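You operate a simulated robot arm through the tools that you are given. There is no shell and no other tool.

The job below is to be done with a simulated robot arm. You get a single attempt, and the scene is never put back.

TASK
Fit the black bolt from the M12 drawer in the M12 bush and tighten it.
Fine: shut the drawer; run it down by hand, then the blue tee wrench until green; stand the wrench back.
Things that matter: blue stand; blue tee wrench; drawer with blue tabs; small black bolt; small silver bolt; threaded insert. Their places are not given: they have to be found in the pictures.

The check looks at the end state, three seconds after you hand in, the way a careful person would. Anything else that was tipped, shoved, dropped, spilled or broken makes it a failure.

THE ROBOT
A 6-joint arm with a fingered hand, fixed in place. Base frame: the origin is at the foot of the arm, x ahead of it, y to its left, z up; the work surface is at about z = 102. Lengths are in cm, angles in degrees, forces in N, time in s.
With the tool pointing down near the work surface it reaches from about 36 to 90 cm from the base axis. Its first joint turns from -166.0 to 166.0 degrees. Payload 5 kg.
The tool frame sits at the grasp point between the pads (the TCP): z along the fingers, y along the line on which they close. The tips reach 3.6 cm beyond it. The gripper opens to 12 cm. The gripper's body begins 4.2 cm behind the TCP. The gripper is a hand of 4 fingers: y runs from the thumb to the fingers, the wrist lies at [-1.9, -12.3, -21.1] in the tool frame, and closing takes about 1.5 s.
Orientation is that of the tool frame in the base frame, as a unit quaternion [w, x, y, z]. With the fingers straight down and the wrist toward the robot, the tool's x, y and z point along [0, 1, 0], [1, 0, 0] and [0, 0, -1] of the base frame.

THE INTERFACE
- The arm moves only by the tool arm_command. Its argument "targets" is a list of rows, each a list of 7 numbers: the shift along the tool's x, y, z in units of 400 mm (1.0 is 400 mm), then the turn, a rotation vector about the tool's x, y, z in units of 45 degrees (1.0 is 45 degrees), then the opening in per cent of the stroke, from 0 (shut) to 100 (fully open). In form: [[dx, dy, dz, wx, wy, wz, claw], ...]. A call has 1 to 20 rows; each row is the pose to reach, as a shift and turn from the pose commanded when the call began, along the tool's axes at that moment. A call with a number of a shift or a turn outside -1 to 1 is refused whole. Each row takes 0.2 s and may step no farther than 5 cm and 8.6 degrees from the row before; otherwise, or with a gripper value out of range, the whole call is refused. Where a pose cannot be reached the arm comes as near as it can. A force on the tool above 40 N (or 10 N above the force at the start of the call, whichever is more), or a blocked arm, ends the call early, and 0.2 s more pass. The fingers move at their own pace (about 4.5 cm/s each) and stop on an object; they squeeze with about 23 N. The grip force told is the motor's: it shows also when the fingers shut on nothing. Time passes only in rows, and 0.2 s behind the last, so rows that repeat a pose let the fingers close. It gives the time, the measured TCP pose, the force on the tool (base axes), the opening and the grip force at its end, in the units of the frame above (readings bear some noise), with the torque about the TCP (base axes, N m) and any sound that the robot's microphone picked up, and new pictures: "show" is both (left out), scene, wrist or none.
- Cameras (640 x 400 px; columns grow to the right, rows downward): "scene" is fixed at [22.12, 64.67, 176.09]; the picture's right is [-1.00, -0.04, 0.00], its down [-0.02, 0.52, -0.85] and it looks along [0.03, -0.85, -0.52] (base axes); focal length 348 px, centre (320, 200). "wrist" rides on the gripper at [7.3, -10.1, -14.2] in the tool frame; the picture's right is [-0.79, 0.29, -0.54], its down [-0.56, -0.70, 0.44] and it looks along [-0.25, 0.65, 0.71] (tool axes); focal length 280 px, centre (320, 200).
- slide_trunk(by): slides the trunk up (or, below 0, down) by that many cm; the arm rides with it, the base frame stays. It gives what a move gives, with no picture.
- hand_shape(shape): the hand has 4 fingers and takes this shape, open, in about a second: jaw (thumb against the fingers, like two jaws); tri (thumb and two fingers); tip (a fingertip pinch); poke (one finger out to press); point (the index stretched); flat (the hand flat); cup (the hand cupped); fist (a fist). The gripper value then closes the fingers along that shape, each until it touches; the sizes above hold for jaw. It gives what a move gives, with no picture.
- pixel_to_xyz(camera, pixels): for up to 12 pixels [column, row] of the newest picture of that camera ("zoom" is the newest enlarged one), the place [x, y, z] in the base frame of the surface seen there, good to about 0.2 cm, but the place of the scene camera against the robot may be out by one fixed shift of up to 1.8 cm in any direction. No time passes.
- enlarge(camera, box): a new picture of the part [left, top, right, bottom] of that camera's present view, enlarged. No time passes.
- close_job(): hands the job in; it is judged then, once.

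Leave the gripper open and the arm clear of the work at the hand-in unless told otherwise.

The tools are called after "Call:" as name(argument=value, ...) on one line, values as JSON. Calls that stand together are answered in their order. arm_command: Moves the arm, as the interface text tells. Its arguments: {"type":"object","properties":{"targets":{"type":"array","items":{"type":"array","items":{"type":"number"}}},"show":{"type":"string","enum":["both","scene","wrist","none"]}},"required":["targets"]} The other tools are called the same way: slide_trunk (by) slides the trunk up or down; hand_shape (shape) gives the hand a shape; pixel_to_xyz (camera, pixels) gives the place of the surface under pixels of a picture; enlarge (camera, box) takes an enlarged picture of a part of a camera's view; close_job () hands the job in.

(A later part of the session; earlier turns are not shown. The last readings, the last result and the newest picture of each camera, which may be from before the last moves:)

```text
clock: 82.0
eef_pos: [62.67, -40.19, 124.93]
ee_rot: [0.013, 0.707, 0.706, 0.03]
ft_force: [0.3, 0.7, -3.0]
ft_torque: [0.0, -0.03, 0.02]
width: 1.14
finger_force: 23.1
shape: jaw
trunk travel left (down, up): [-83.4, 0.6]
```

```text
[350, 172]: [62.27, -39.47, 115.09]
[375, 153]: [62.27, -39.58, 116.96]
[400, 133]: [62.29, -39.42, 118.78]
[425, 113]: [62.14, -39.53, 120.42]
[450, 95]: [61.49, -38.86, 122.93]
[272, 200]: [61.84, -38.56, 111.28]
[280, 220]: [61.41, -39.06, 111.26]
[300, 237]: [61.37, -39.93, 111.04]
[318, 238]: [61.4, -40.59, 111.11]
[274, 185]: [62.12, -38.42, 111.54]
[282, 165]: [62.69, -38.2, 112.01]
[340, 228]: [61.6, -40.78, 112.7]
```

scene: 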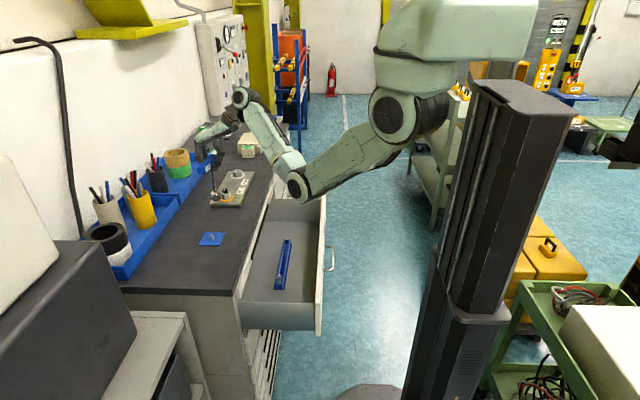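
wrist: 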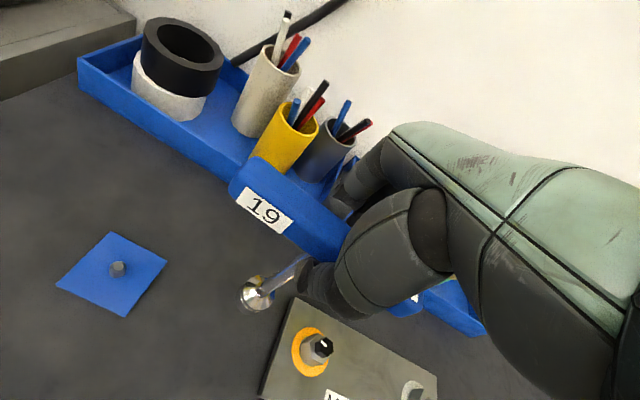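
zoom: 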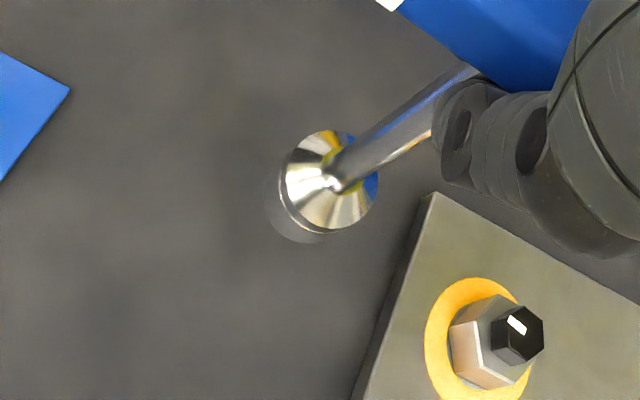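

The wrench now hangs vertical: socket centre about (62.66, -39.82), mouth at z≈111.1. I'll look at the stand peg's shape to learn how the socket's hex is oriented relative to the bar.

Call:
enlarge(camera="wrist", box=[95, 245, 145, 290])

Call:
enlarge(camera="wrist", box=[285, 315, 355, 385])

Call:
pixel_to_xyz(camera="zoom", pixels=[[317, 145], [380, 165], [395, 225], [350, 265], [290, 245], [270, 185], [330, 205], [300, 130], [250, 150], [180, 300]])

```text
8.89 times, centred on (120, 268) of wrist
```

zoom: 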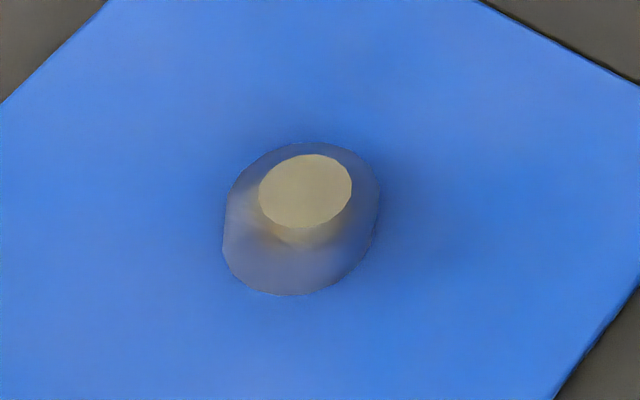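

```text
5.71 times, centred on (320, 350) of wrist
```

zoom: 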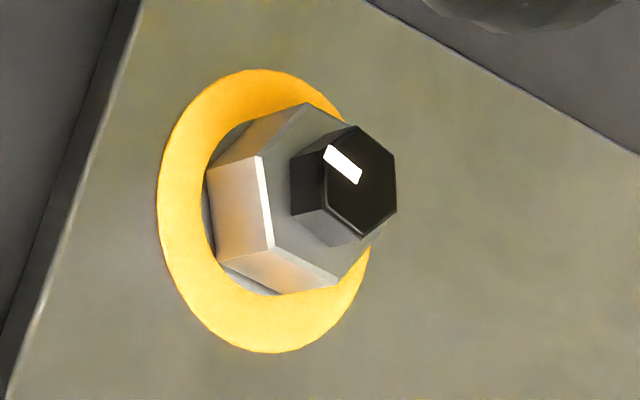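

```text
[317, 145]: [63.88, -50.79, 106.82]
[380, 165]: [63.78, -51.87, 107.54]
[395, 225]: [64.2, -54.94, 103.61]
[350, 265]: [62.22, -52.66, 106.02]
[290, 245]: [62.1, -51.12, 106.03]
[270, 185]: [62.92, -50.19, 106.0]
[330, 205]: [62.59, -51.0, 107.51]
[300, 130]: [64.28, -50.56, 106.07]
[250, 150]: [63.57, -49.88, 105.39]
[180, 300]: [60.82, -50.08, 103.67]
```

The peg is round, so I'll have to find the hex by feel. I'll measure the bolt head's angle and centre again from this view.

Call:
pixel_to_xyz(camera="zoom", pixels=[[356, 130], [392, 156], [394, 204], [361, 234], [331, 203], [328, 160], [360, 183], [329, 150], [358, 180]])

```text
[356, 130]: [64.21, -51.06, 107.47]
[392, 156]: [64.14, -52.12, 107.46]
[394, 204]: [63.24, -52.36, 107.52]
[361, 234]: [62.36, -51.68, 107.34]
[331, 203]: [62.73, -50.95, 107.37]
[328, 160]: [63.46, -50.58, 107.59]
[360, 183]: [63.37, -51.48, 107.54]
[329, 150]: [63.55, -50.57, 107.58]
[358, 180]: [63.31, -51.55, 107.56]
```

The bolt is at (63.35, -51.48), its corners still at about 21° (mod 60). I'll move the socket over it at the same height, a shift of +0.68 in x and -11.67 in y.

Call:
arm_command(targets=[[-0.08, 0.005, 0, 0, 0, 0, 0], [-0.16, 0.01, 0, 0, 0, 0, 0], [-0.23, 0.014, 0, 0, 0, 0, 0], [-0.2918, 0.017, 0, 0, 0, 0, 0], [-0.2918, 0.017, 0, 0, 0, 0, 0]], show="both")

Call:
enlarge(camera="wrist", box=[200, 240, 340, 345])

```text
clock: 83.2
eef_pos: [63.13, -51.8, 124.65]
ee_rot: [0.013, 0.707, 0.707, 0.031]
ft_force: [0.6, 0.5, -2.2]
ft_torque: [-0.02, 0.01, -0.04]
width: 1.17
finger_force: 22.9
shape: jaw
trunk travel left (down, up): [-83.4, 0.6]
```

scene: 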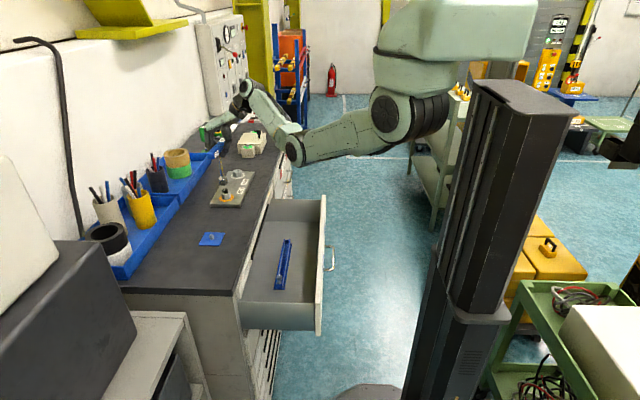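
wrist: 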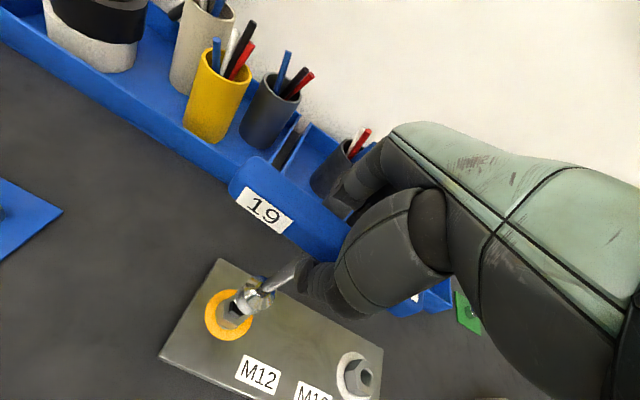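

```text
3.81 times, centred on (270, 292) of wrist
```

zoom: 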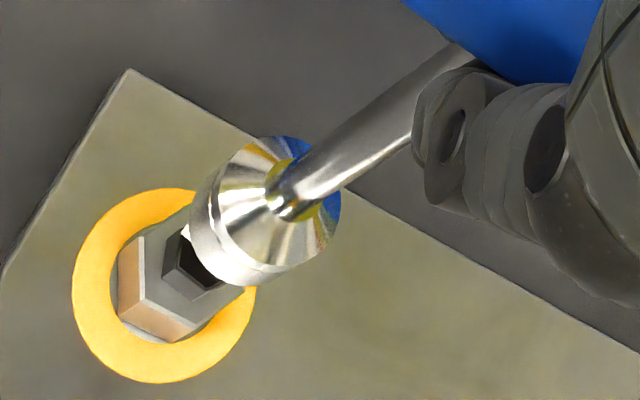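

Call:
pixel_to_xyz(camera="zoom", pixels=[[196, 215], [195, 240], [207, 262], [230, 279], [258, 283], [207, 190], [315, 180], [345, 155], [375, 130], [400, 108], [170, 260], [195, 285]])

```text
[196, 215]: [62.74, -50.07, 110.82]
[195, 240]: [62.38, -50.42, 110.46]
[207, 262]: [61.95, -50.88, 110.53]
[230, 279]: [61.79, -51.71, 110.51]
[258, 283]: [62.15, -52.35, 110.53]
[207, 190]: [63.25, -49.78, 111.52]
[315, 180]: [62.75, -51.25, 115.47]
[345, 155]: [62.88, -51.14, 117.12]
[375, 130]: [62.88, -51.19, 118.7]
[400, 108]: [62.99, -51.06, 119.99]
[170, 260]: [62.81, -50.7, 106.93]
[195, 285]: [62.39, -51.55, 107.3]
```

The socket centre is about (63.22, -51.48), mouth near z 110.5, and the bolt needs +0.12 in x. I'll correct that and lower 2.2 cm to just above the head.

Call:
arm_command(targets=[[0, 0.003, 0, 0, 0, 0, 0], [-0.0005, 0.0015, 0.025, 0, 0, 0, 0], [-0.0015, -0.0003, 0.055, 0, 0, 0, 0], [-0.0015, -0.0003, 0.055, 0, 0, 0, 0]], show="wrist")

Call:
enlarge(camera="wrist", box=[200, 240, 340, 345])

```text
clock: 84.2
eef_pos: [63.38, -51.82, 122.3]
ee_rot: [0.013, 0.707, 0.707, 0.032]
ft_force: [0.0, -0.5, -2.6]
ft_torque: [0.01, -0.01, -0.01]
width: 1.13
finger_force: 22.8
shape: jaw
trunk travel left (down, up): [-83.4, 0.6]
```

wrist: 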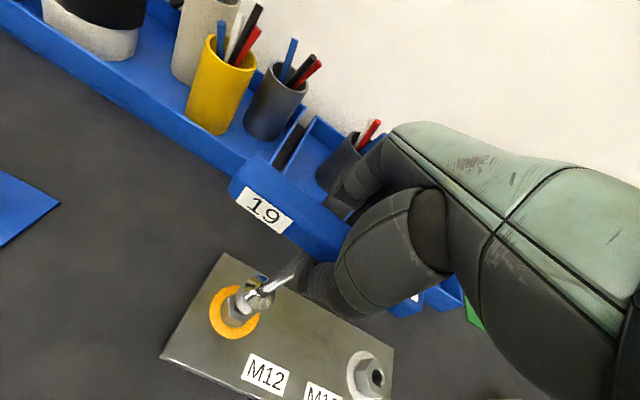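

```text
3.81 times, centred on (270, 292) of wrist
```

zoom: 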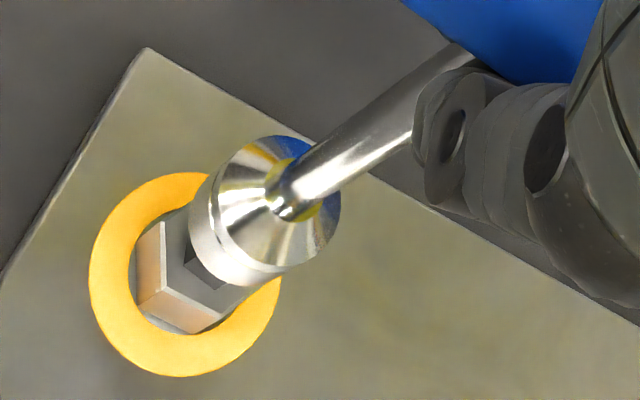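

Call:
pixel_to_xyz(camera="zoom", pixels=[[193, 215], [193, 240], [207, 262], [230, 279], [258, 283], [205, 190], [165, 230], [138, 300], [200, 330], [190, 270], [215, 285], [180, 225]])

```text
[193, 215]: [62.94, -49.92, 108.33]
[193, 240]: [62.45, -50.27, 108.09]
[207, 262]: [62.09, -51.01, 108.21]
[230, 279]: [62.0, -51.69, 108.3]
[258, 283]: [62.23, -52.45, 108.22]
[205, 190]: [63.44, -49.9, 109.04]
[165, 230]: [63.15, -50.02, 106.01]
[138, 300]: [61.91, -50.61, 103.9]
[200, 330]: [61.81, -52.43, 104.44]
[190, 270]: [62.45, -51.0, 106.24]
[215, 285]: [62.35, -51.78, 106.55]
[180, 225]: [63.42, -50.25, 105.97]
```

The socket centre is now about (63.4, -51.4), within 0.1 of the bolt. I'll lower 0.8 cm in fine steps and feel for the head.

Call:
arm_command(targets=[[-0.001, -0.0008, 0.004, 0, 0, 0, 0], [-0.001, -0.001, 0.008, 0, 0, 0, 0], [-0.0012, -0.0015, 0.012, 0, 0, 0, 0], [-0.0015, -0.0018, 0.016, 0, 0, 0, 0], [-0.0018, -0.002, 0.02, 0, 0, 0, 0]], show="none")

```text
clock: 85.4
eef_pos: [63.32, -51.86, 121.71]
ee_rot: [0.013, 0.707, 0.706, 0.031]
ft_force: [-0.7, -0.6, -3.2]
ft_torque: [-0.04, 0.02, 0.01]
width: 1.14
finger_force: 22.8
shape: jaw
trunk travel left (down, up): [-83.4, 0.6]
```

No contact yet at TCP z 121.7 (Fz -3, just the wrench's weight). I'll lower 0.5 cm more.

Call:
arm_command(targets=[[0, -0.0002, 0.003, 0, 0, 0, 0], [-0.0001, -0.0004, 0.006, 0, 0, 0, 0], [-0.0002, -0.0006, 0.009, 0, 0, 0, 0], [-0.0003, -0.0008, 0.0125, 0, 0, 0, 0]], show="none")

```text
clock: 86.4
eef_pos: [63.23, -51.91, 121.27]
ee_rot: [0.014, 0.708, 0.706, 0.03]
ft_force: [-4.7, -0.4, 2.0]
ft_torque: [0.02, 0.13, 0.02]
width: 1.18
finger_force: 23.2
shape: jaw
trunk travel left (down, up): [-83.4, 0.6]
```

Contact: Fz rose by 5 N and Fx is -4.7, so the socket is touching the head slightly off in +x. I'll shift 0.1 cm back in -x and feel again with a slow clockwise turn to find the hex.

Call:
arm_command(targets=[[0, -0.0025, 0, 0, 0, 0, 0], [0, -0.0025, 0.002, 0, 0, 0, 0], [0.0003, -0.0033, 0.003, 0, 0, 0.1, 0], [0.0007, -0.0042, 0.004, 0, 0, 0.2, 0], [0.001, -0.005, 0.005, 0, 0, 0.3, 0], [0.0015, -0.0057, 0.006, 0, 0, 0.45, 0]], show="wrist")

Call:
enlarge(camera="wrist", box=[200, 240, 340, 345])

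```text
clock: 87.8
eef_pos: [63.08, -51.64, 121.04]
ee_rot: [0.008, 0.821, 0.57, 0.034]
ft_force: [2.8, 1.3, 7.8]
ft_torque: [0.05, 0.11, 0.46]
width: 1.18
finger_force: 23.2
shape: jaw
trunk travel left (down, up): [-83.4, 0.6]
```

wrist: 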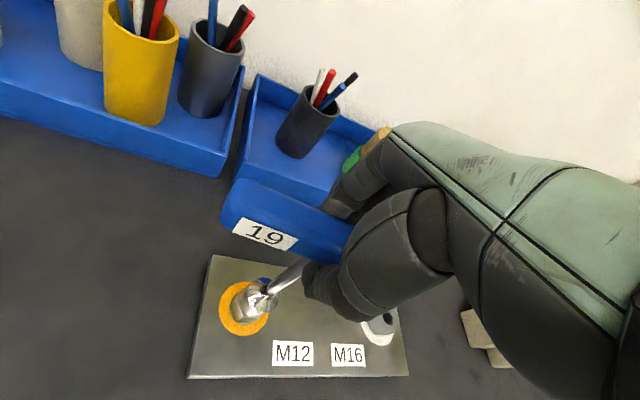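

```text
3.81 times, centred on (270, 292) of wrist
```

zoom: 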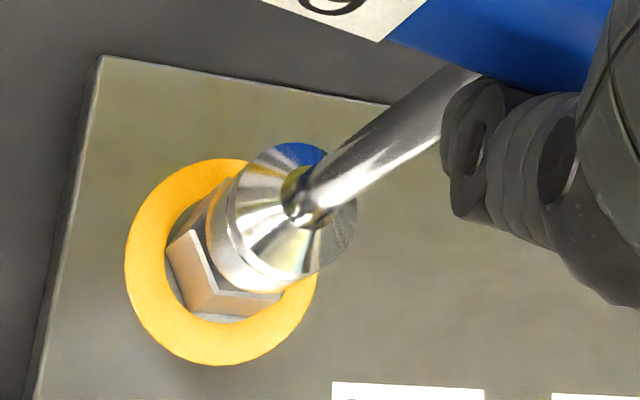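

Torque about z is now 0.46 N m, so the socket has caught the hex, and the bar has swung slightly in my fingers. I'll check how deep the socket sits.

Call:
pixel_to_xyz(camera="zoom", pixels=[[208, 220], [209, 250], [225, 275], [250, 290], [275, 290], [195, 245], [185, 265], [225, 300], [310, 200], [345, 170], [380, 140], [410, 115]])

```text
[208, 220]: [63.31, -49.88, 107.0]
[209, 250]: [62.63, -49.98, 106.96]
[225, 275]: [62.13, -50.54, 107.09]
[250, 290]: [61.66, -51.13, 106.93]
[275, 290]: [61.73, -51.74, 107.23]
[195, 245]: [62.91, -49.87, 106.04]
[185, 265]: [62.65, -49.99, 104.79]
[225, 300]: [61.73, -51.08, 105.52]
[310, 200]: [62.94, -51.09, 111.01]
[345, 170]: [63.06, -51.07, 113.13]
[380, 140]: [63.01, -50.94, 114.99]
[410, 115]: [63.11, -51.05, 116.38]
```

The mouth is at z≈107.0, about 0.55 cm over the head. I'll ease the twist back a little and press down to seat the socket fully.

Call:
arm_command(targets=[[-0.0003, 0.001, 0, 0, 0, -0.1, 0], [-0.0005, 0.0015, 0.002, 0, 0, -0.17, 0], [-0.0005, 0.0013, 0.006, 0, 0, -0.17, 0], [-0.0006, 0.001, 0.01, 0, 0, -0.14, 0], [-0.0007, 0.0007, 0.014, 0, 0, -0.14, 0]], show="wrist")

Call:
enlarge(camera="wrist", box=[200, 240, 340, 345])

```text
clock: 89.0
eef_pos: [63.02, -51.54, 120.82]
ee_rot: [0.013, 0.787, 0.615, 0.033]
ft_force: [1.5, 0.7, 26.1]
ft_torque: [0.04, -0.02, 0.18]
width: 1.28
finger_force: 23.1
shape: jaw
trunk travel left (down, up): [-83.4, 0.6]
```

wrist: 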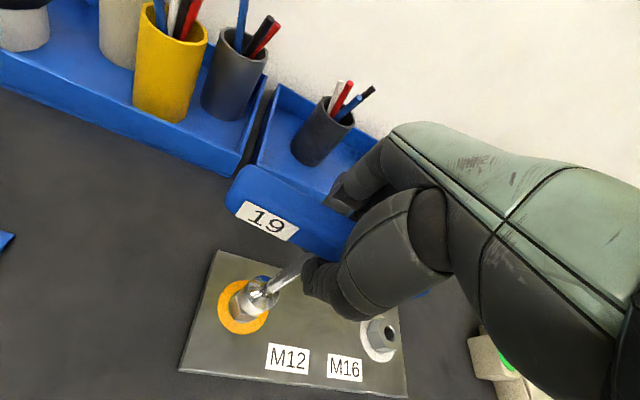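

```text
3.81 times, centred on (270, 292) of wrist
```

zoom: 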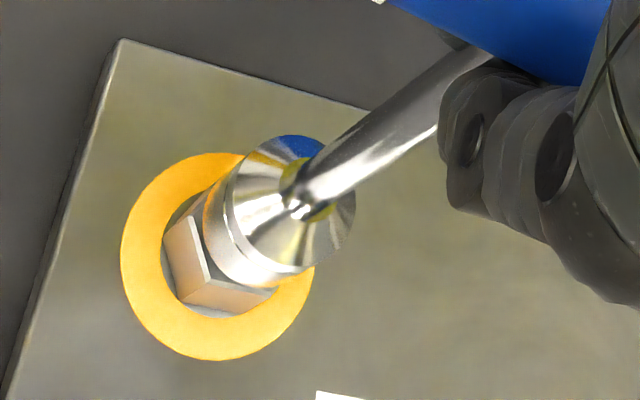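

Call:
pixel_to_xyz(camera="zoom", pixels=[[208, 215], [209, 243], [222, 265], [248, 282], [270, 282], [195, 240], [185, 255], [310, 195], [345, 165], [380, 135], [410, 112]])

```text
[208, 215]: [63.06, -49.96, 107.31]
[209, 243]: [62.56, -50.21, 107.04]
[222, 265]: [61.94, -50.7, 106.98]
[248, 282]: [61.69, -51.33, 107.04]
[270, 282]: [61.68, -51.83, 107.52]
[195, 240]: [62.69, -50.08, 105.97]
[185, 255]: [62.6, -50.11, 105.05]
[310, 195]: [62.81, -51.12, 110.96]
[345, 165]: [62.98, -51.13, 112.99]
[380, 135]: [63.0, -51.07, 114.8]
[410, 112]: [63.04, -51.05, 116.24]
```

The socket is about half on and 26 N of press isn't moving it, probably because the flats bind under the leftover 0.18 N m. I'll back off another 5° to free it and press again more gently.

Call:
arm_command(targets=[[0, 0, -0.006, 0, 0, 0, 0], [-0.0001, 0.0005, -0.006, 0, 0, -0.06, 0], [-0.0002, 0.001, -0.006, 0, 0, -0.12, 0], [-0.0002, 0.001, 0, 0, 0, -0.12, 0], [-0.0002, 0.001, 0.002, 0, 0, -0.12, 0]], show="none")

```text
clock: 90.2
eef_pos: [62.98, -51.7, 120.58]
ee_rot: [0.013, 0.758, 0.651, 0.032]
ft_force: [-0.5, -1.9, 25.7]
ft_torque: [0.02, -0.03, 0.1]
width: 1.24
finger_force: 23.1
shape: jaw
trunk travel left (down, up): [-83.4, 0.6]
```

Call:
arm_command(targets=[[0, 0, -0.004, 0, 0, 0, 0]], show="both")

Call:
enlarge(camera="scene", box=[205, 140, 255, 210])

Call:
enlarge(camera="wrist", box=[200, 240, 340, 345])

```text
clock: 90.6
eef_pos: [62.88, -51.61, 120.66]
ee_rot: [0.012, 0.758, 0.651, 0.032]
ft_force: [-0.6, -1.7, 20.5]
ft_torque: [0.05, -0.02, 0.03]
width: 1.25
finger_force: 22.9
shape: jaw
trunk travel left (down, up): [-83.4, 0.6]
```

scene: 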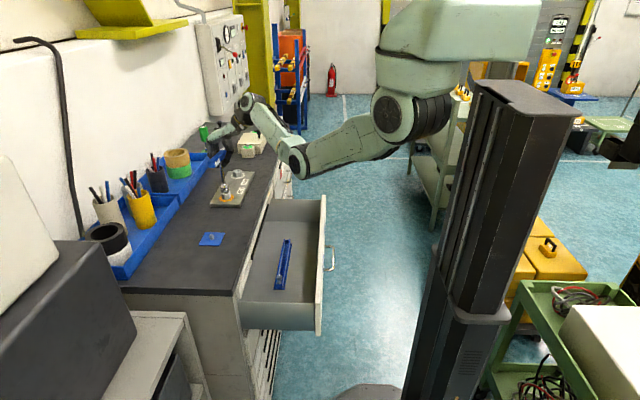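
wrist: 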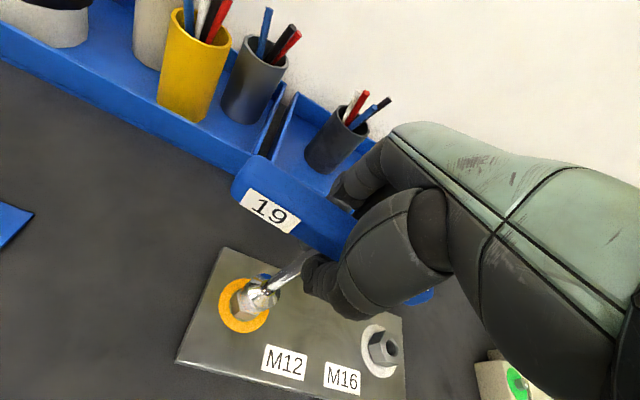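

```text
5.71 times, centred on (230, 175) of scene
```

zoom: 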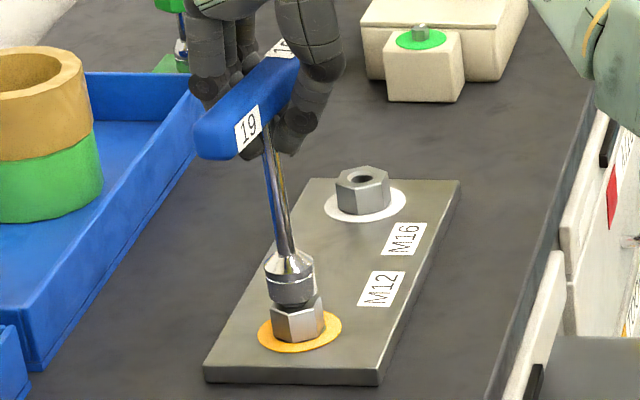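

```text
3.81 times, centred on (270, 292) of wrist
```

zoom: 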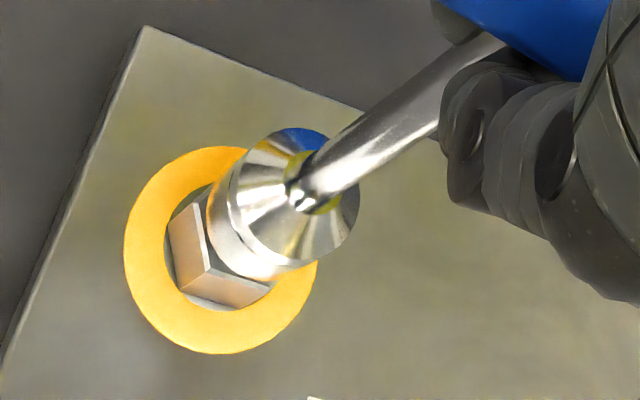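

The scene zoom shows the socket sitting just above the bush, fully over the head. I'll ease the press to about 10 N and twist clockwise 45° about the wrench axis, watching the torque and ring colour.

Call:
arm_command(targets=[[0, 0, -0.004, 0, 0, 0, 0], [0.0017, -0.001, -0.004, 0, 0, 0.167, 0], [0.0036, -0.0017, -0.004, 0, 0, 0.333, 0], [0.0055, -0.0022, -0.004, 0, 0, 0.5, 0], [0.0074, -0.0024, -0.004, 0, 0, 0.667, 0], [0.0094, -0.0024, -0.004, 0, 0, 0.833, 0], [0.0114, -0.0021, -0.004, 0, 0, 1.0, 0]], show="both")

Call:
enlarge(camera="wrist", box=[180, 160, 360, 340])

```text
clock: 92.2
eef_pos: [63.47, -51.13, 120.62]
ee_rot: [-0.002, 0.95, 0.311, 0.034]
ft_force: [12.5, 0.7, 9.5]
ft_torque: [-0.08, 0.38, 1.25]
width: 1.17
finger_force: 22.9
shape: jaw
trunk travel left (down, up): [-83.4, 0.6]
```

scene: 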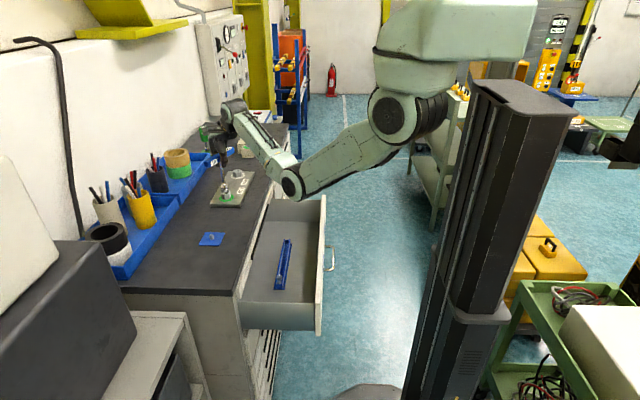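
wrist: 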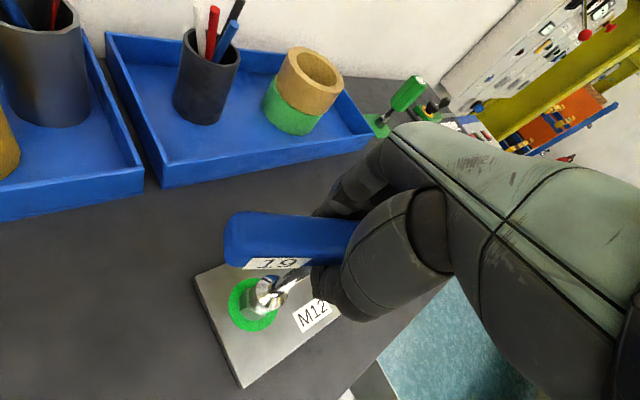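

```text
2.22 times, centred on (270, 250) of wrist
```

zoom: 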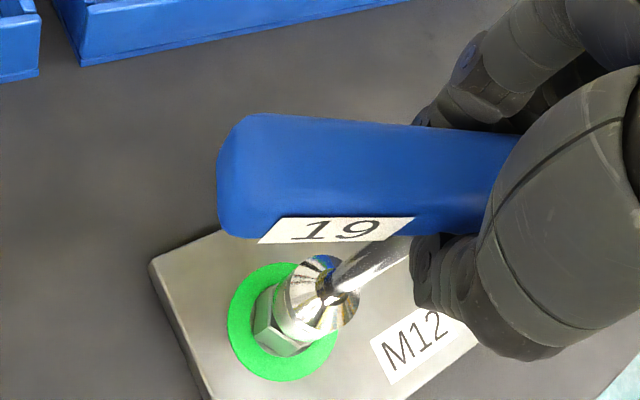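

The ring has turned green with 1.25 N m on the wrench. I'll stop turning and relax the twist by 8°, to take the load off before lifting.

Call:
arm_command(targets=[[-0.001, 0, 0, 0, 0, -0.09, 0], [-0.002, 0, 0, 0, 0, -0.18, 0]], show="wrist")

```text
clock: 92.8
eef_pos: [63.07, -51.32, 120.66]
ee_rot: [0.0, 0.925, 0.377, 0.034]
ft_force: [9.7, 2.4, 9.0]
ft_torque: [0.13, 0.0, 0.48]
width: 1.16
finger_force: 23.1
shape: jaw
trunk travel left (down, up): [-83.4, 0.6]
```

wrist: 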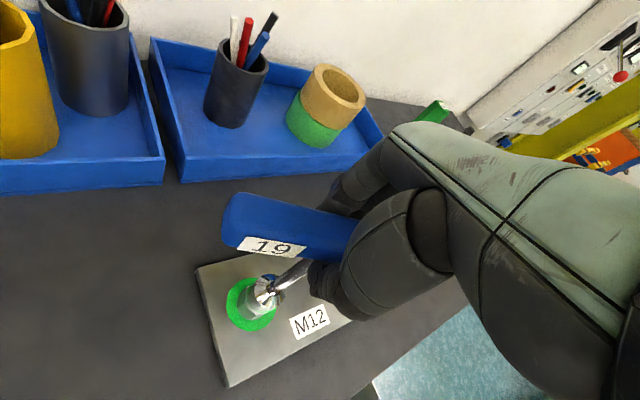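

Still green, with torque down to 0.48. I'll ease back 5° more and shift slightly to relieve the 10 N side force.

Call:
arm_command(targets=[[0.0015, 0.001, 0, 0, 0, -0.06, 0], [0.003, 0.0018, 0, 0, 0, -0.11, 0]], show="wrist")

```text
clock: 93.4
eef_pos: [63.18, -51.37, 120.57]
ee_rot: [0.001, 0.908, 0.418, 0.033]
ft_force: [3.6, 0.0, 7.5]
ft_torque: [0.27, 0.0, 0.16]
width: 1.08
finger_force: 23.0
shape: jaw
trunk travel left (down, up): [-83.4, 0.6]
```

wrist: 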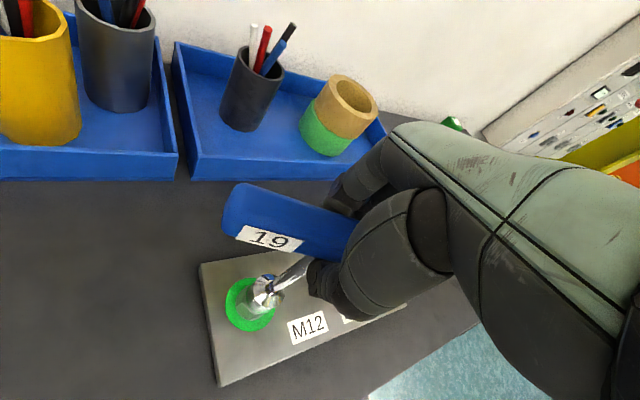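

Torque is nearly zero (0.16) and the ring is still green. I'll lift the wrench straight up 3.5 cm off the bolt.

Call:
arm_command(targets=[[0.0005, 0.0003, -0.01, 0, 0, 0, 0], [0.0015, 0.0007, -0.025, 0, 0, 0, 0], [0.003, 0.0014, -0.05, 0, 0, 0, 0], [0.0044, 0.0021, -0.075, 0, 0, 0, 0], [0.0055, 0.0026, -0.095, 0, 0, 0, 0]], show="both")

Call:
enlarge(camera="wrist", box=[190, 160, 350, 360])

Call:
enlarge(camera="scene", box=[205, 130, 255, 210])

```text
clock: 94.6
eef_pos: [63.25, -51.32, 124.46]
ee_rot: [0.002, 0.908, 0.418, 0.034]
ft_force: [-0.2, -1.3, -3.7]
ft_torque: [-0.02, 0.03, 0.01]
width: 1.04
finger_force: 23.2
shape: jaw
trunk travel left (down, up): [-83.4, 0.6]
```

scene: 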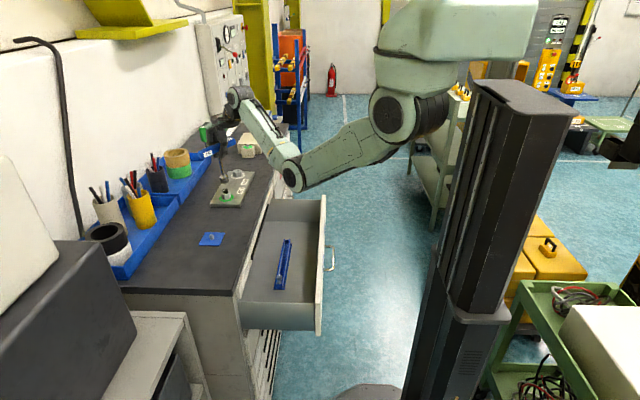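
wrist: 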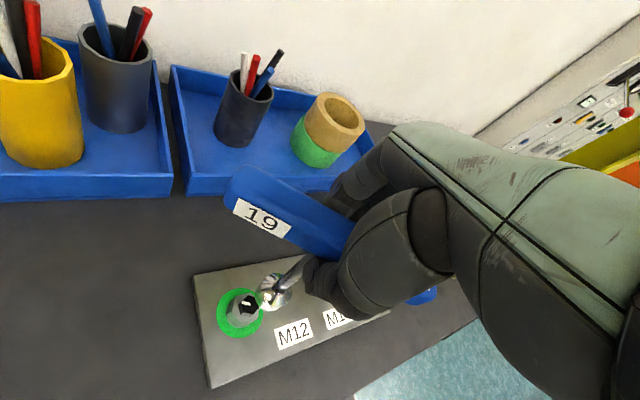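

```text
2.00 times, centred on (270, 260) of wrist
```

zoom: 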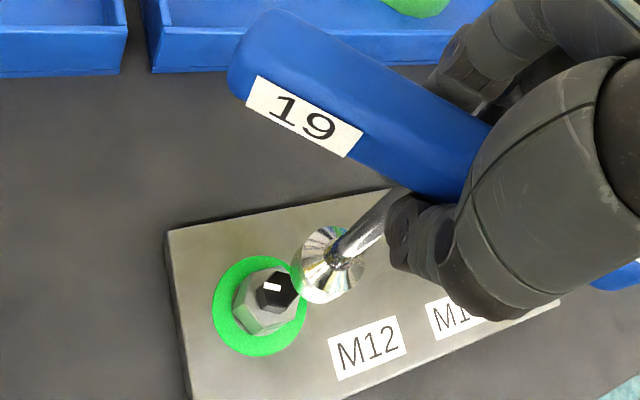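

```text
5.00 times, centred on (230, 170) of scene
```

zoom: 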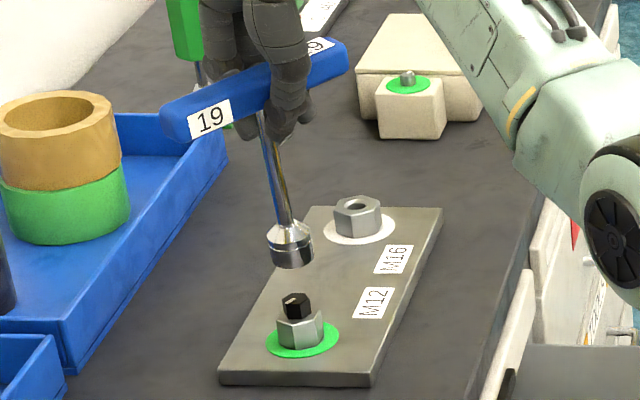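

The wrench is off and the bolt stands straight with the ring green. Now I'll carry the wrench back toward the stand, turning the hand back to its original angle, stopping at about (62.7, -40, 125) to measure.

Call:
arm_command(targets=[[0.03, -0.03, -0.004, 0, 0, -0.15, 0], [0.065, -0.065, -0.008, 0, 0, -0.3, 0], [0.1, -0.1, -0.01, 0, 0, -0.45, 0], [0.135, -0.135, -0.01, 0, 0, -0.6, 0], [0.17, -0.165, -0.01, 0, 0, -0.75, 0], [0.2055, -0.194, -0.01, 0, 0, -0.902, 0], [0.2055, -0.194, -0.01, 0, 0, -0.902, 0]], show="both")

Call:
enlarge(camera="wrist", box=[170, 230, 340, 370])

```text
clock: 96.2
eef_pos: [62.64, -40.12, 125.06]
ee_rot: [0.013, 0.706, 0.707, 0.032]
ft_force: [0.1, -0.2, -3.3]
ft_torque: [0.02, -0.01, -0.01]
width: 1.03
finger_force: 23.5
shape: jaw
trunk travel left (down, up): [-83.4, 0.6]
```

scene: 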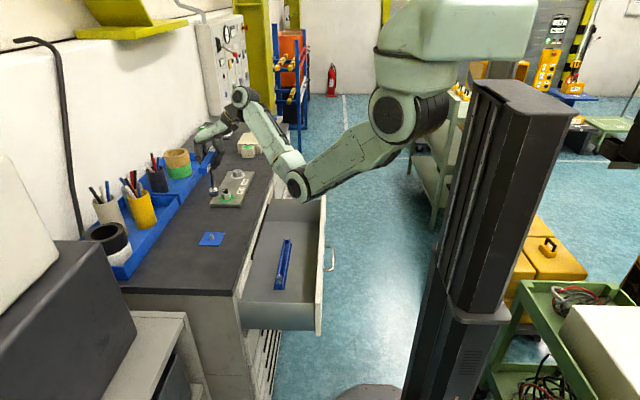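
wrist: 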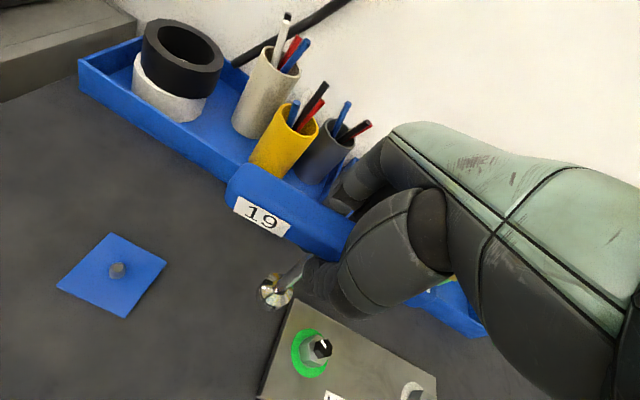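

```text
2.86 times, centred on (255, 300) of wrist
```

zoom: 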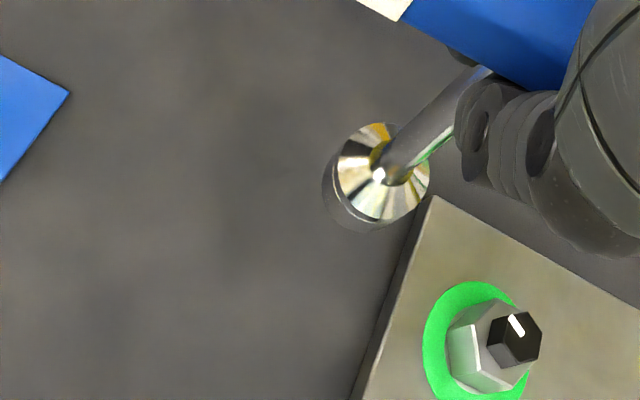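

The socket hangs at a different angle now. I'll measure the stem, the socket rim and the stand peg.

Call:
pixel_to_xyz(camera="zoom", pixels=[[400, 165], [420, 140], [440, 118], [458, 98], [327, 185], [335, 210], [352, 226], [375, 228], [330, 165], [400, 218], [350, 150], [470, 85]])

Call:
enlarge(camera="wrist", box=[90, 245, 145, 295])

```text
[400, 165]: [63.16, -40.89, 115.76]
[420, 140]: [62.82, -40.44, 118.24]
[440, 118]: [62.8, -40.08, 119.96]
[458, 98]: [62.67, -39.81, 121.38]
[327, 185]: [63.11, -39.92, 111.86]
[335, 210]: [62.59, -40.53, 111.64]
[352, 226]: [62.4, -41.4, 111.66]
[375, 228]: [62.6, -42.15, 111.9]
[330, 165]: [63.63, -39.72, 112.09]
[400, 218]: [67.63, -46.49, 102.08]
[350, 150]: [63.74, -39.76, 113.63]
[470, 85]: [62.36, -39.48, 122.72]
```

```text
8.00 times, centred on (118, 270) of wrist
```

zoom: 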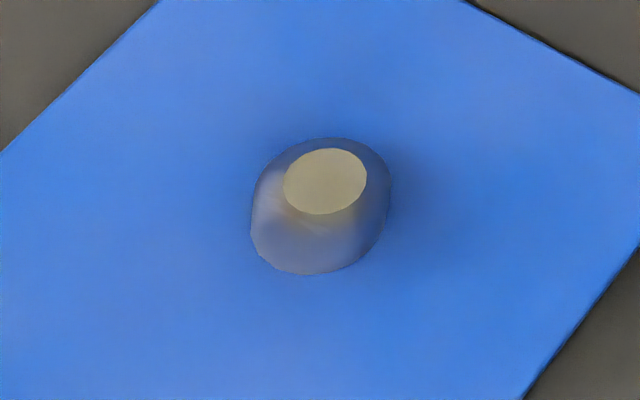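

Call:
pixel_to_xyz(camera="wrist", pixels=[[238, 175], [250, 172], [262, 190], [290, 200], [300, 215], [330, 235], [340, 228], [440, 300], [460, 310], [475, 325], [425, 300], [245, 212]])

Call:
enlarge(camera="wrist", box=[210, 150, 500, 345])

Call:
enlarge(camera="scene", box=[190, 110, 250, 205])

```text
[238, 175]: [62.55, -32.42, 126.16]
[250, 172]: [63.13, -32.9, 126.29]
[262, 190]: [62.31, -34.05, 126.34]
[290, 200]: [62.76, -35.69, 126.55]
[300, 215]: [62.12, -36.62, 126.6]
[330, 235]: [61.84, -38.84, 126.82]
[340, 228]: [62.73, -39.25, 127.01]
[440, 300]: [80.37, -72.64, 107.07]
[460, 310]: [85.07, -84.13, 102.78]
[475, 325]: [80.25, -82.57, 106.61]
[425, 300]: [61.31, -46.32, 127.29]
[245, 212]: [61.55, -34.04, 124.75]
```

```text
2.05 times, centred on (355, 248) of wrist
```

zoom: 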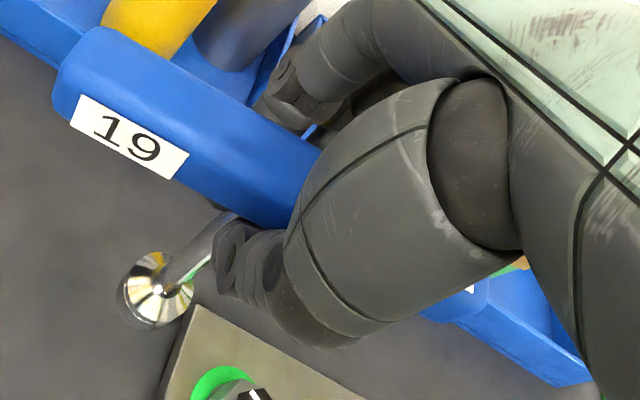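

```text
4.21 times, centred on (220, 158) of scene
```

zoom: 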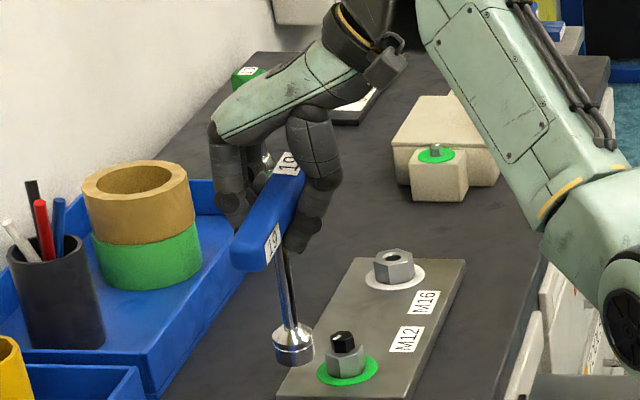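

The bar tilts about 4–6° with the socket swung toward +x and -y. I'll tilt the hand about +5° around tool x and +6° around tool y to hang the wrench plumb, then re-measure.

Call:
arm_command(targets=[[0, 0, 0, 0.055, 0.066, 0, 0], [0, 0, 0, 0.111, 0.133, 0, 0], [0, 0, 0, 0.111, 0.133, 0, 0]], show="both")

Call:
enlarge(camera="scene", box=[190, 110, 250, 205])

Call:
enlarge(camera="wrist", box=[170, 230, 340, 370])

```text
clock: 97.0
eef_pos: [62.56, -40.14, 125.08]
ee_rot: [-0.055, 0.704, 0.707, 0.037]
ft_force: [-0.6, -0.2, -2.4]
ft_torque: [-0.03, -0.02, 0.01]
width: 1.04
finger_force: 23.4
shape: jaw
trunk travel left (down, up): [-83.4, 0.6]
```

scene: 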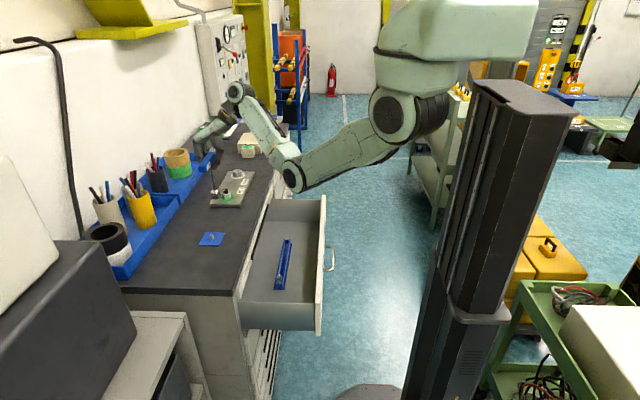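
wrist: 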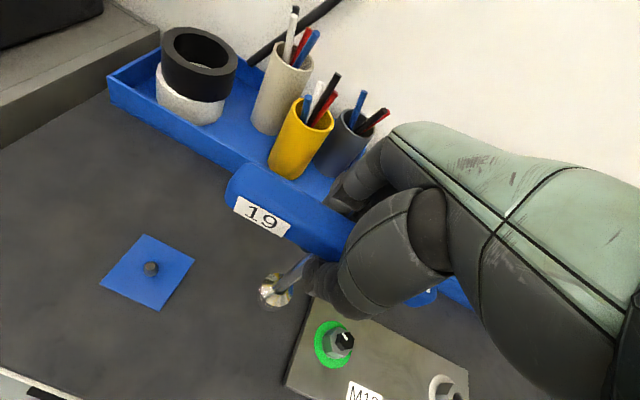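

```text
4.21 times, centred on (220, 158) of scene
```

zoom: 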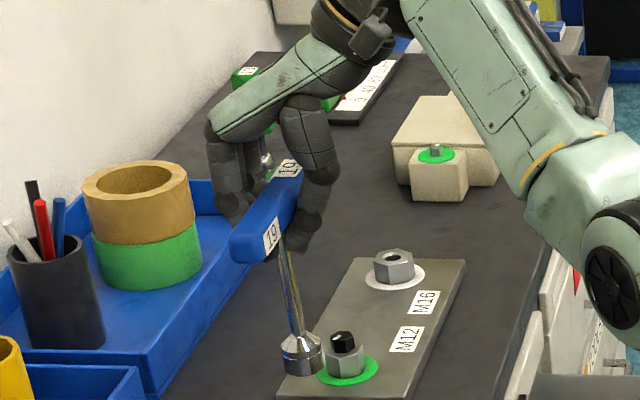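

```text
2.86 times, centred on (255, 300) of wrist
```

zoom: 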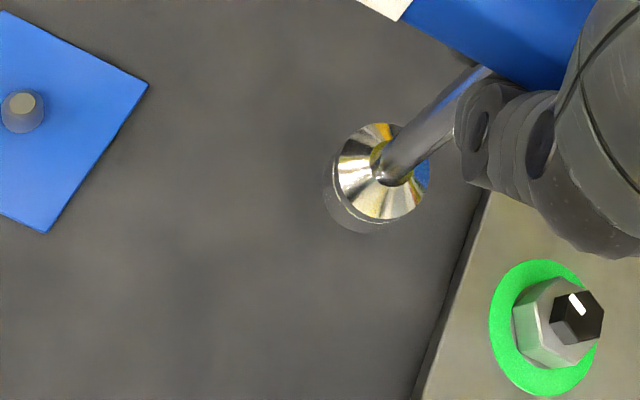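

Call:
pixel_to_xyz(camera="zoom", pixels=[[400, 162], [420, 140], [440, 118], [460, 95], [327, 185], [335, 210], [352, 227], [375, 230], [330, 165], [22, 103], [15, 110], [22, 120]])

Call:
pixel_to_xyz(camera="wrist", pixels=[[238, 175], [250, 172], [290, 200], [340, 228], [330, 235], [425, 300], [150, 266], [152, 263], [150, 276], [142, 235], [195, 262], [100, 282]])

```text
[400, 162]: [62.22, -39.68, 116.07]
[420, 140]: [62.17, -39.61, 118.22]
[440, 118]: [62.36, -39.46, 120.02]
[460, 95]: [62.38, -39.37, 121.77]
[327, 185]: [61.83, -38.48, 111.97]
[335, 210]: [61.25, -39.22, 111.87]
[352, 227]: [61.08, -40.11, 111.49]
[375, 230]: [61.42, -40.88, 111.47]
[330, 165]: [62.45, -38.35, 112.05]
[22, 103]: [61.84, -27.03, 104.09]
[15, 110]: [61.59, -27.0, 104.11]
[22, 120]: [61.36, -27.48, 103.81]
```

```text
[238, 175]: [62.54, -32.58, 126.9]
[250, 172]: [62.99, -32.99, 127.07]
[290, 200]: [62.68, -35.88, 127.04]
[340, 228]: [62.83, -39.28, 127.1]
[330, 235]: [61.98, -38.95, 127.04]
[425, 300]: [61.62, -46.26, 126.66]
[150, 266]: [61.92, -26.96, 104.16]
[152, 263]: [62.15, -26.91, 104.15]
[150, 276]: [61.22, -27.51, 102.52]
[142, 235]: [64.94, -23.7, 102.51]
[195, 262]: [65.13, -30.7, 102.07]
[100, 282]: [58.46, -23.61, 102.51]
```

The wrench hangs nearly plumb: socket centre about (62.5, -39.8), mouth z≈111.6. The peg is at about (61.83, -27.05) with its top at z 104.1. I'll move the socket over the peg while descending, ending with the mouth about 1.5 cm above it.

Call:
arm_command(targets=[[0.0535, -0.0021, 0.0407, 0, 0, 0, 0], [0.107, -0.0043, 0.0813, 0, 0, 0, 0], [0.1605, -0.0064, 0.122, 0, 0, 0, 0], [0.228, -0.0089, 0.156, 0, 0, 0, 0], [0.296, -0.0113, 0.19, 0, 0, 0, 0], [0.296, -0.0113, 0.19, 0, 0, 0, 0]], show="both")

Call:
enlarge(camera="wrist", box=[180, 240, 340, 350])

```text
clock: 98.4
eef_pos: [61.99, -27.43, 119.03]
ee_rot: [-0.056, 0.704, 0.707, 0.038]
ft_force: [1.0, -0.6, -3.6]
ft_torque: [0.01, -0.01, 0.0]
width: 1.05
finger_force: 23.3
shape: jaw
trunk travel left (down, up): [-83.4, 0.6]
```

scene: 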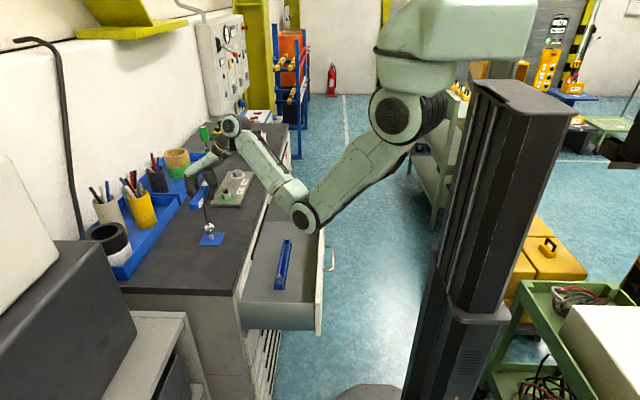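
wrist: 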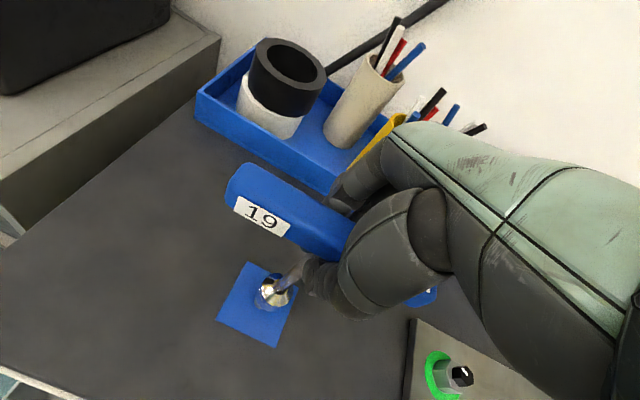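

```text
3.64 times, centred on (260, 295) of wrist
```

zoom: 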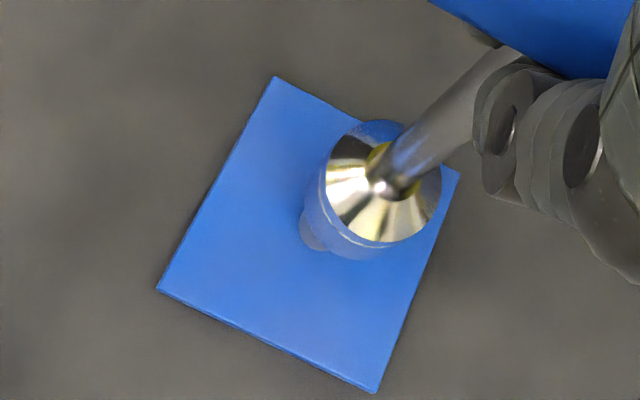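

The socket is over the stand with the peg just peeking out at (313,235) in the zoom. I'll measure both.

Call:
pixel_to_xyz(camera="zoom", pixels=[[308, 195], [311, 215], [325, 238], [345, 253], [370, 257], [313, 175], [302, 235], [312, 246], [325, 249], [425, 135], [450, 110], [405, 155]])

```text
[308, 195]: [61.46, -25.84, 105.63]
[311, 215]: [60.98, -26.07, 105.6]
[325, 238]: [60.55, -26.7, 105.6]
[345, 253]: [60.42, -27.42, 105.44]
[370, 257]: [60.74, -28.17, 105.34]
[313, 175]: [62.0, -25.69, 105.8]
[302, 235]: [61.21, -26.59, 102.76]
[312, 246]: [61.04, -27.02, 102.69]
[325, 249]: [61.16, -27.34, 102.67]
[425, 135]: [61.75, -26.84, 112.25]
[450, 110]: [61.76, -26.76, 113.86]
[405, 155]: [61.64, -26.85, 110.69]
```

Socket centre (61.85, -27.15) against peg (61.82, -27.07): within 0.1 cm. I'll lower straight down 1.9 cm in small steps.

Call:
arm_command(targets=[[0.001, 0, 0.0005, 0, 0, 0, 0], [-0.0005, 0, 0.015, 0, 0, 0, 0], [-0.0019, 0, 0.03, 0, 0, 0, 0], [-0.003, 0.0002, 0.039, 0, 0, 0, 0], [-0.0042, 0.0005, 0.0475, 0, 0, 0, 0]], show="wrist")

Call:
enlarge(camera="wrist", box=[180, 240, 340, 350])

```text
clock: 99.6
eef_pos: [62.04, -27.28, 117.13]
ee_rot: [-0.055, 0.704, 0.707, 0.037]
ft_force: [-0.4, 1.0, -3.2]
ft_torque: [-0.01, -0.01, 0.03]
width: 1.03
finger_force: 22.7
shape: jaw
trunk travel left (down, up): [-83.4, 0.6]
```

wrist: 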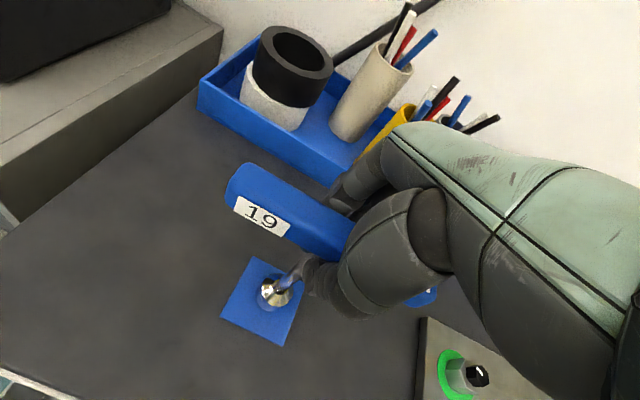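

```text
3.64 times, centred on (260, 295) of wrist
```

zoom: 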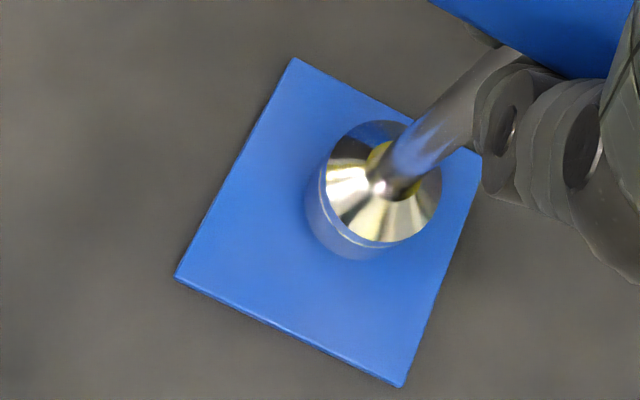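

The peg is inside the socket and there is no contact force yet. I'll lower another 0.5 cm until it rests.

Call:
arm_command(targets=[[-0.0004, 0.0001, 0.004, 0, 0, 0, 0], [-0.0008, 0.0002, 0.008, 0, 0, 0, 0], [-0.0012, 0.0002, 0.012, 0, 0, 0, 0]], show="none")

```text
clock: 100.4
eef_pos: [61.92, -27.48, 116.52]
ee_rot: [-0.055, 0.704, 0.707, 0.037]
ft_force: [-0.2, -0.2, -1.9]
ft_torque: [-0.03, -0.04, -0.03]
width: 1.01
finger_force: 22.7
shape: jaw
trunk travel left (down, up): [-83.4, 0.6]
```

Fz went from -3.2 to -1.9, so it's just touching down. I'll lower 0.3 cm more and read again.

Call:
arm_command(targets=[[-0.0003, 0.0001, 0.003, 0, 0, 0, 0], [-0.0006, 0.0001, 0.006, 0, 0, 0, 0], [-0.0006, 0.0001, 0.0075, 0, 0, 0, 0]], show="both")

Call:
enlarge(camera="scene", box=[180, 150, 240, 250])

Call:
enlarge(camera="wrist", box=[180, 240, 340, 350])

```text
clock: 101.2
eef_pos: [61.79, -27.23, 116.49]
ee_rot: [-0.053, 0.704, 0.707, 0.038]
ft_force: [0.1, -1.8, 6.4]
ft_torque: [0.03, -0.01, 0.0]
width: 1.06
finger_force: 22.6
shape: jaw
trunk travel left (down, up): [-83.4, 0.6]
```

scene: 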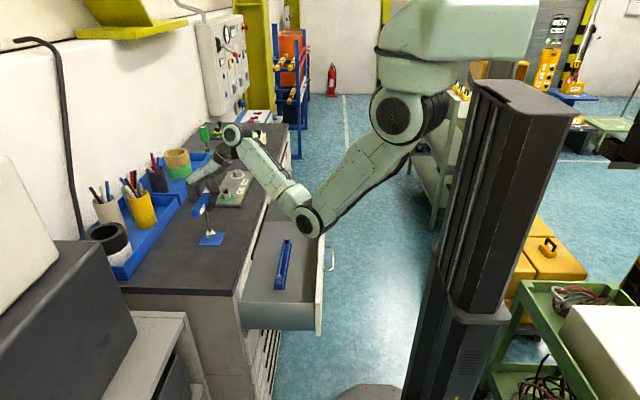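
wrist: 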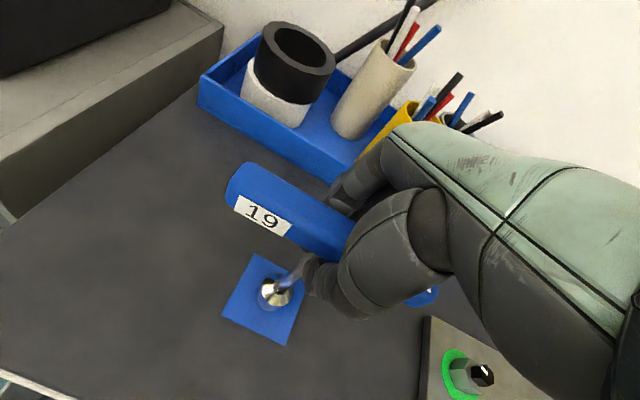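

```text
4.00 times, centred on (210, 200) of scene
```

zoom: 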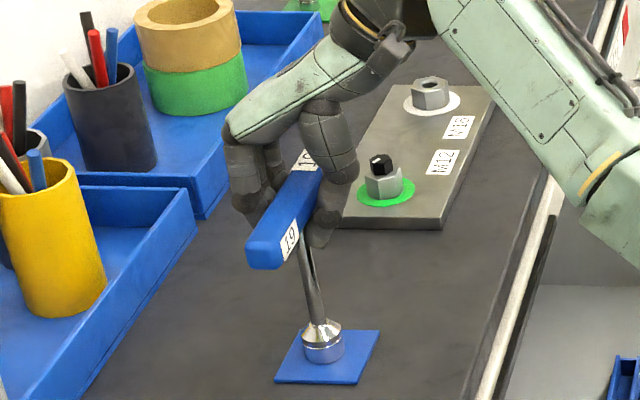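

```text
3.64 times, centred on (260, 295) of wrist
```

zoom: 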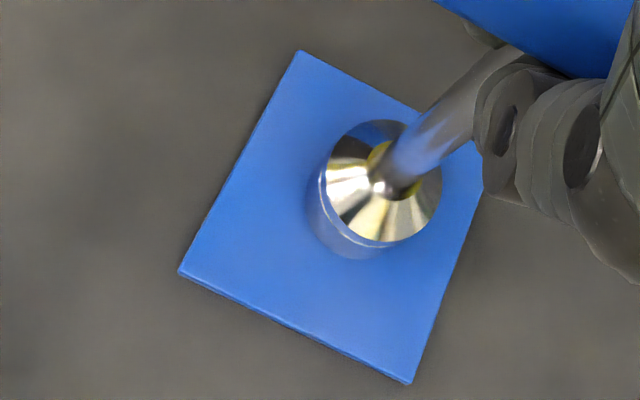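

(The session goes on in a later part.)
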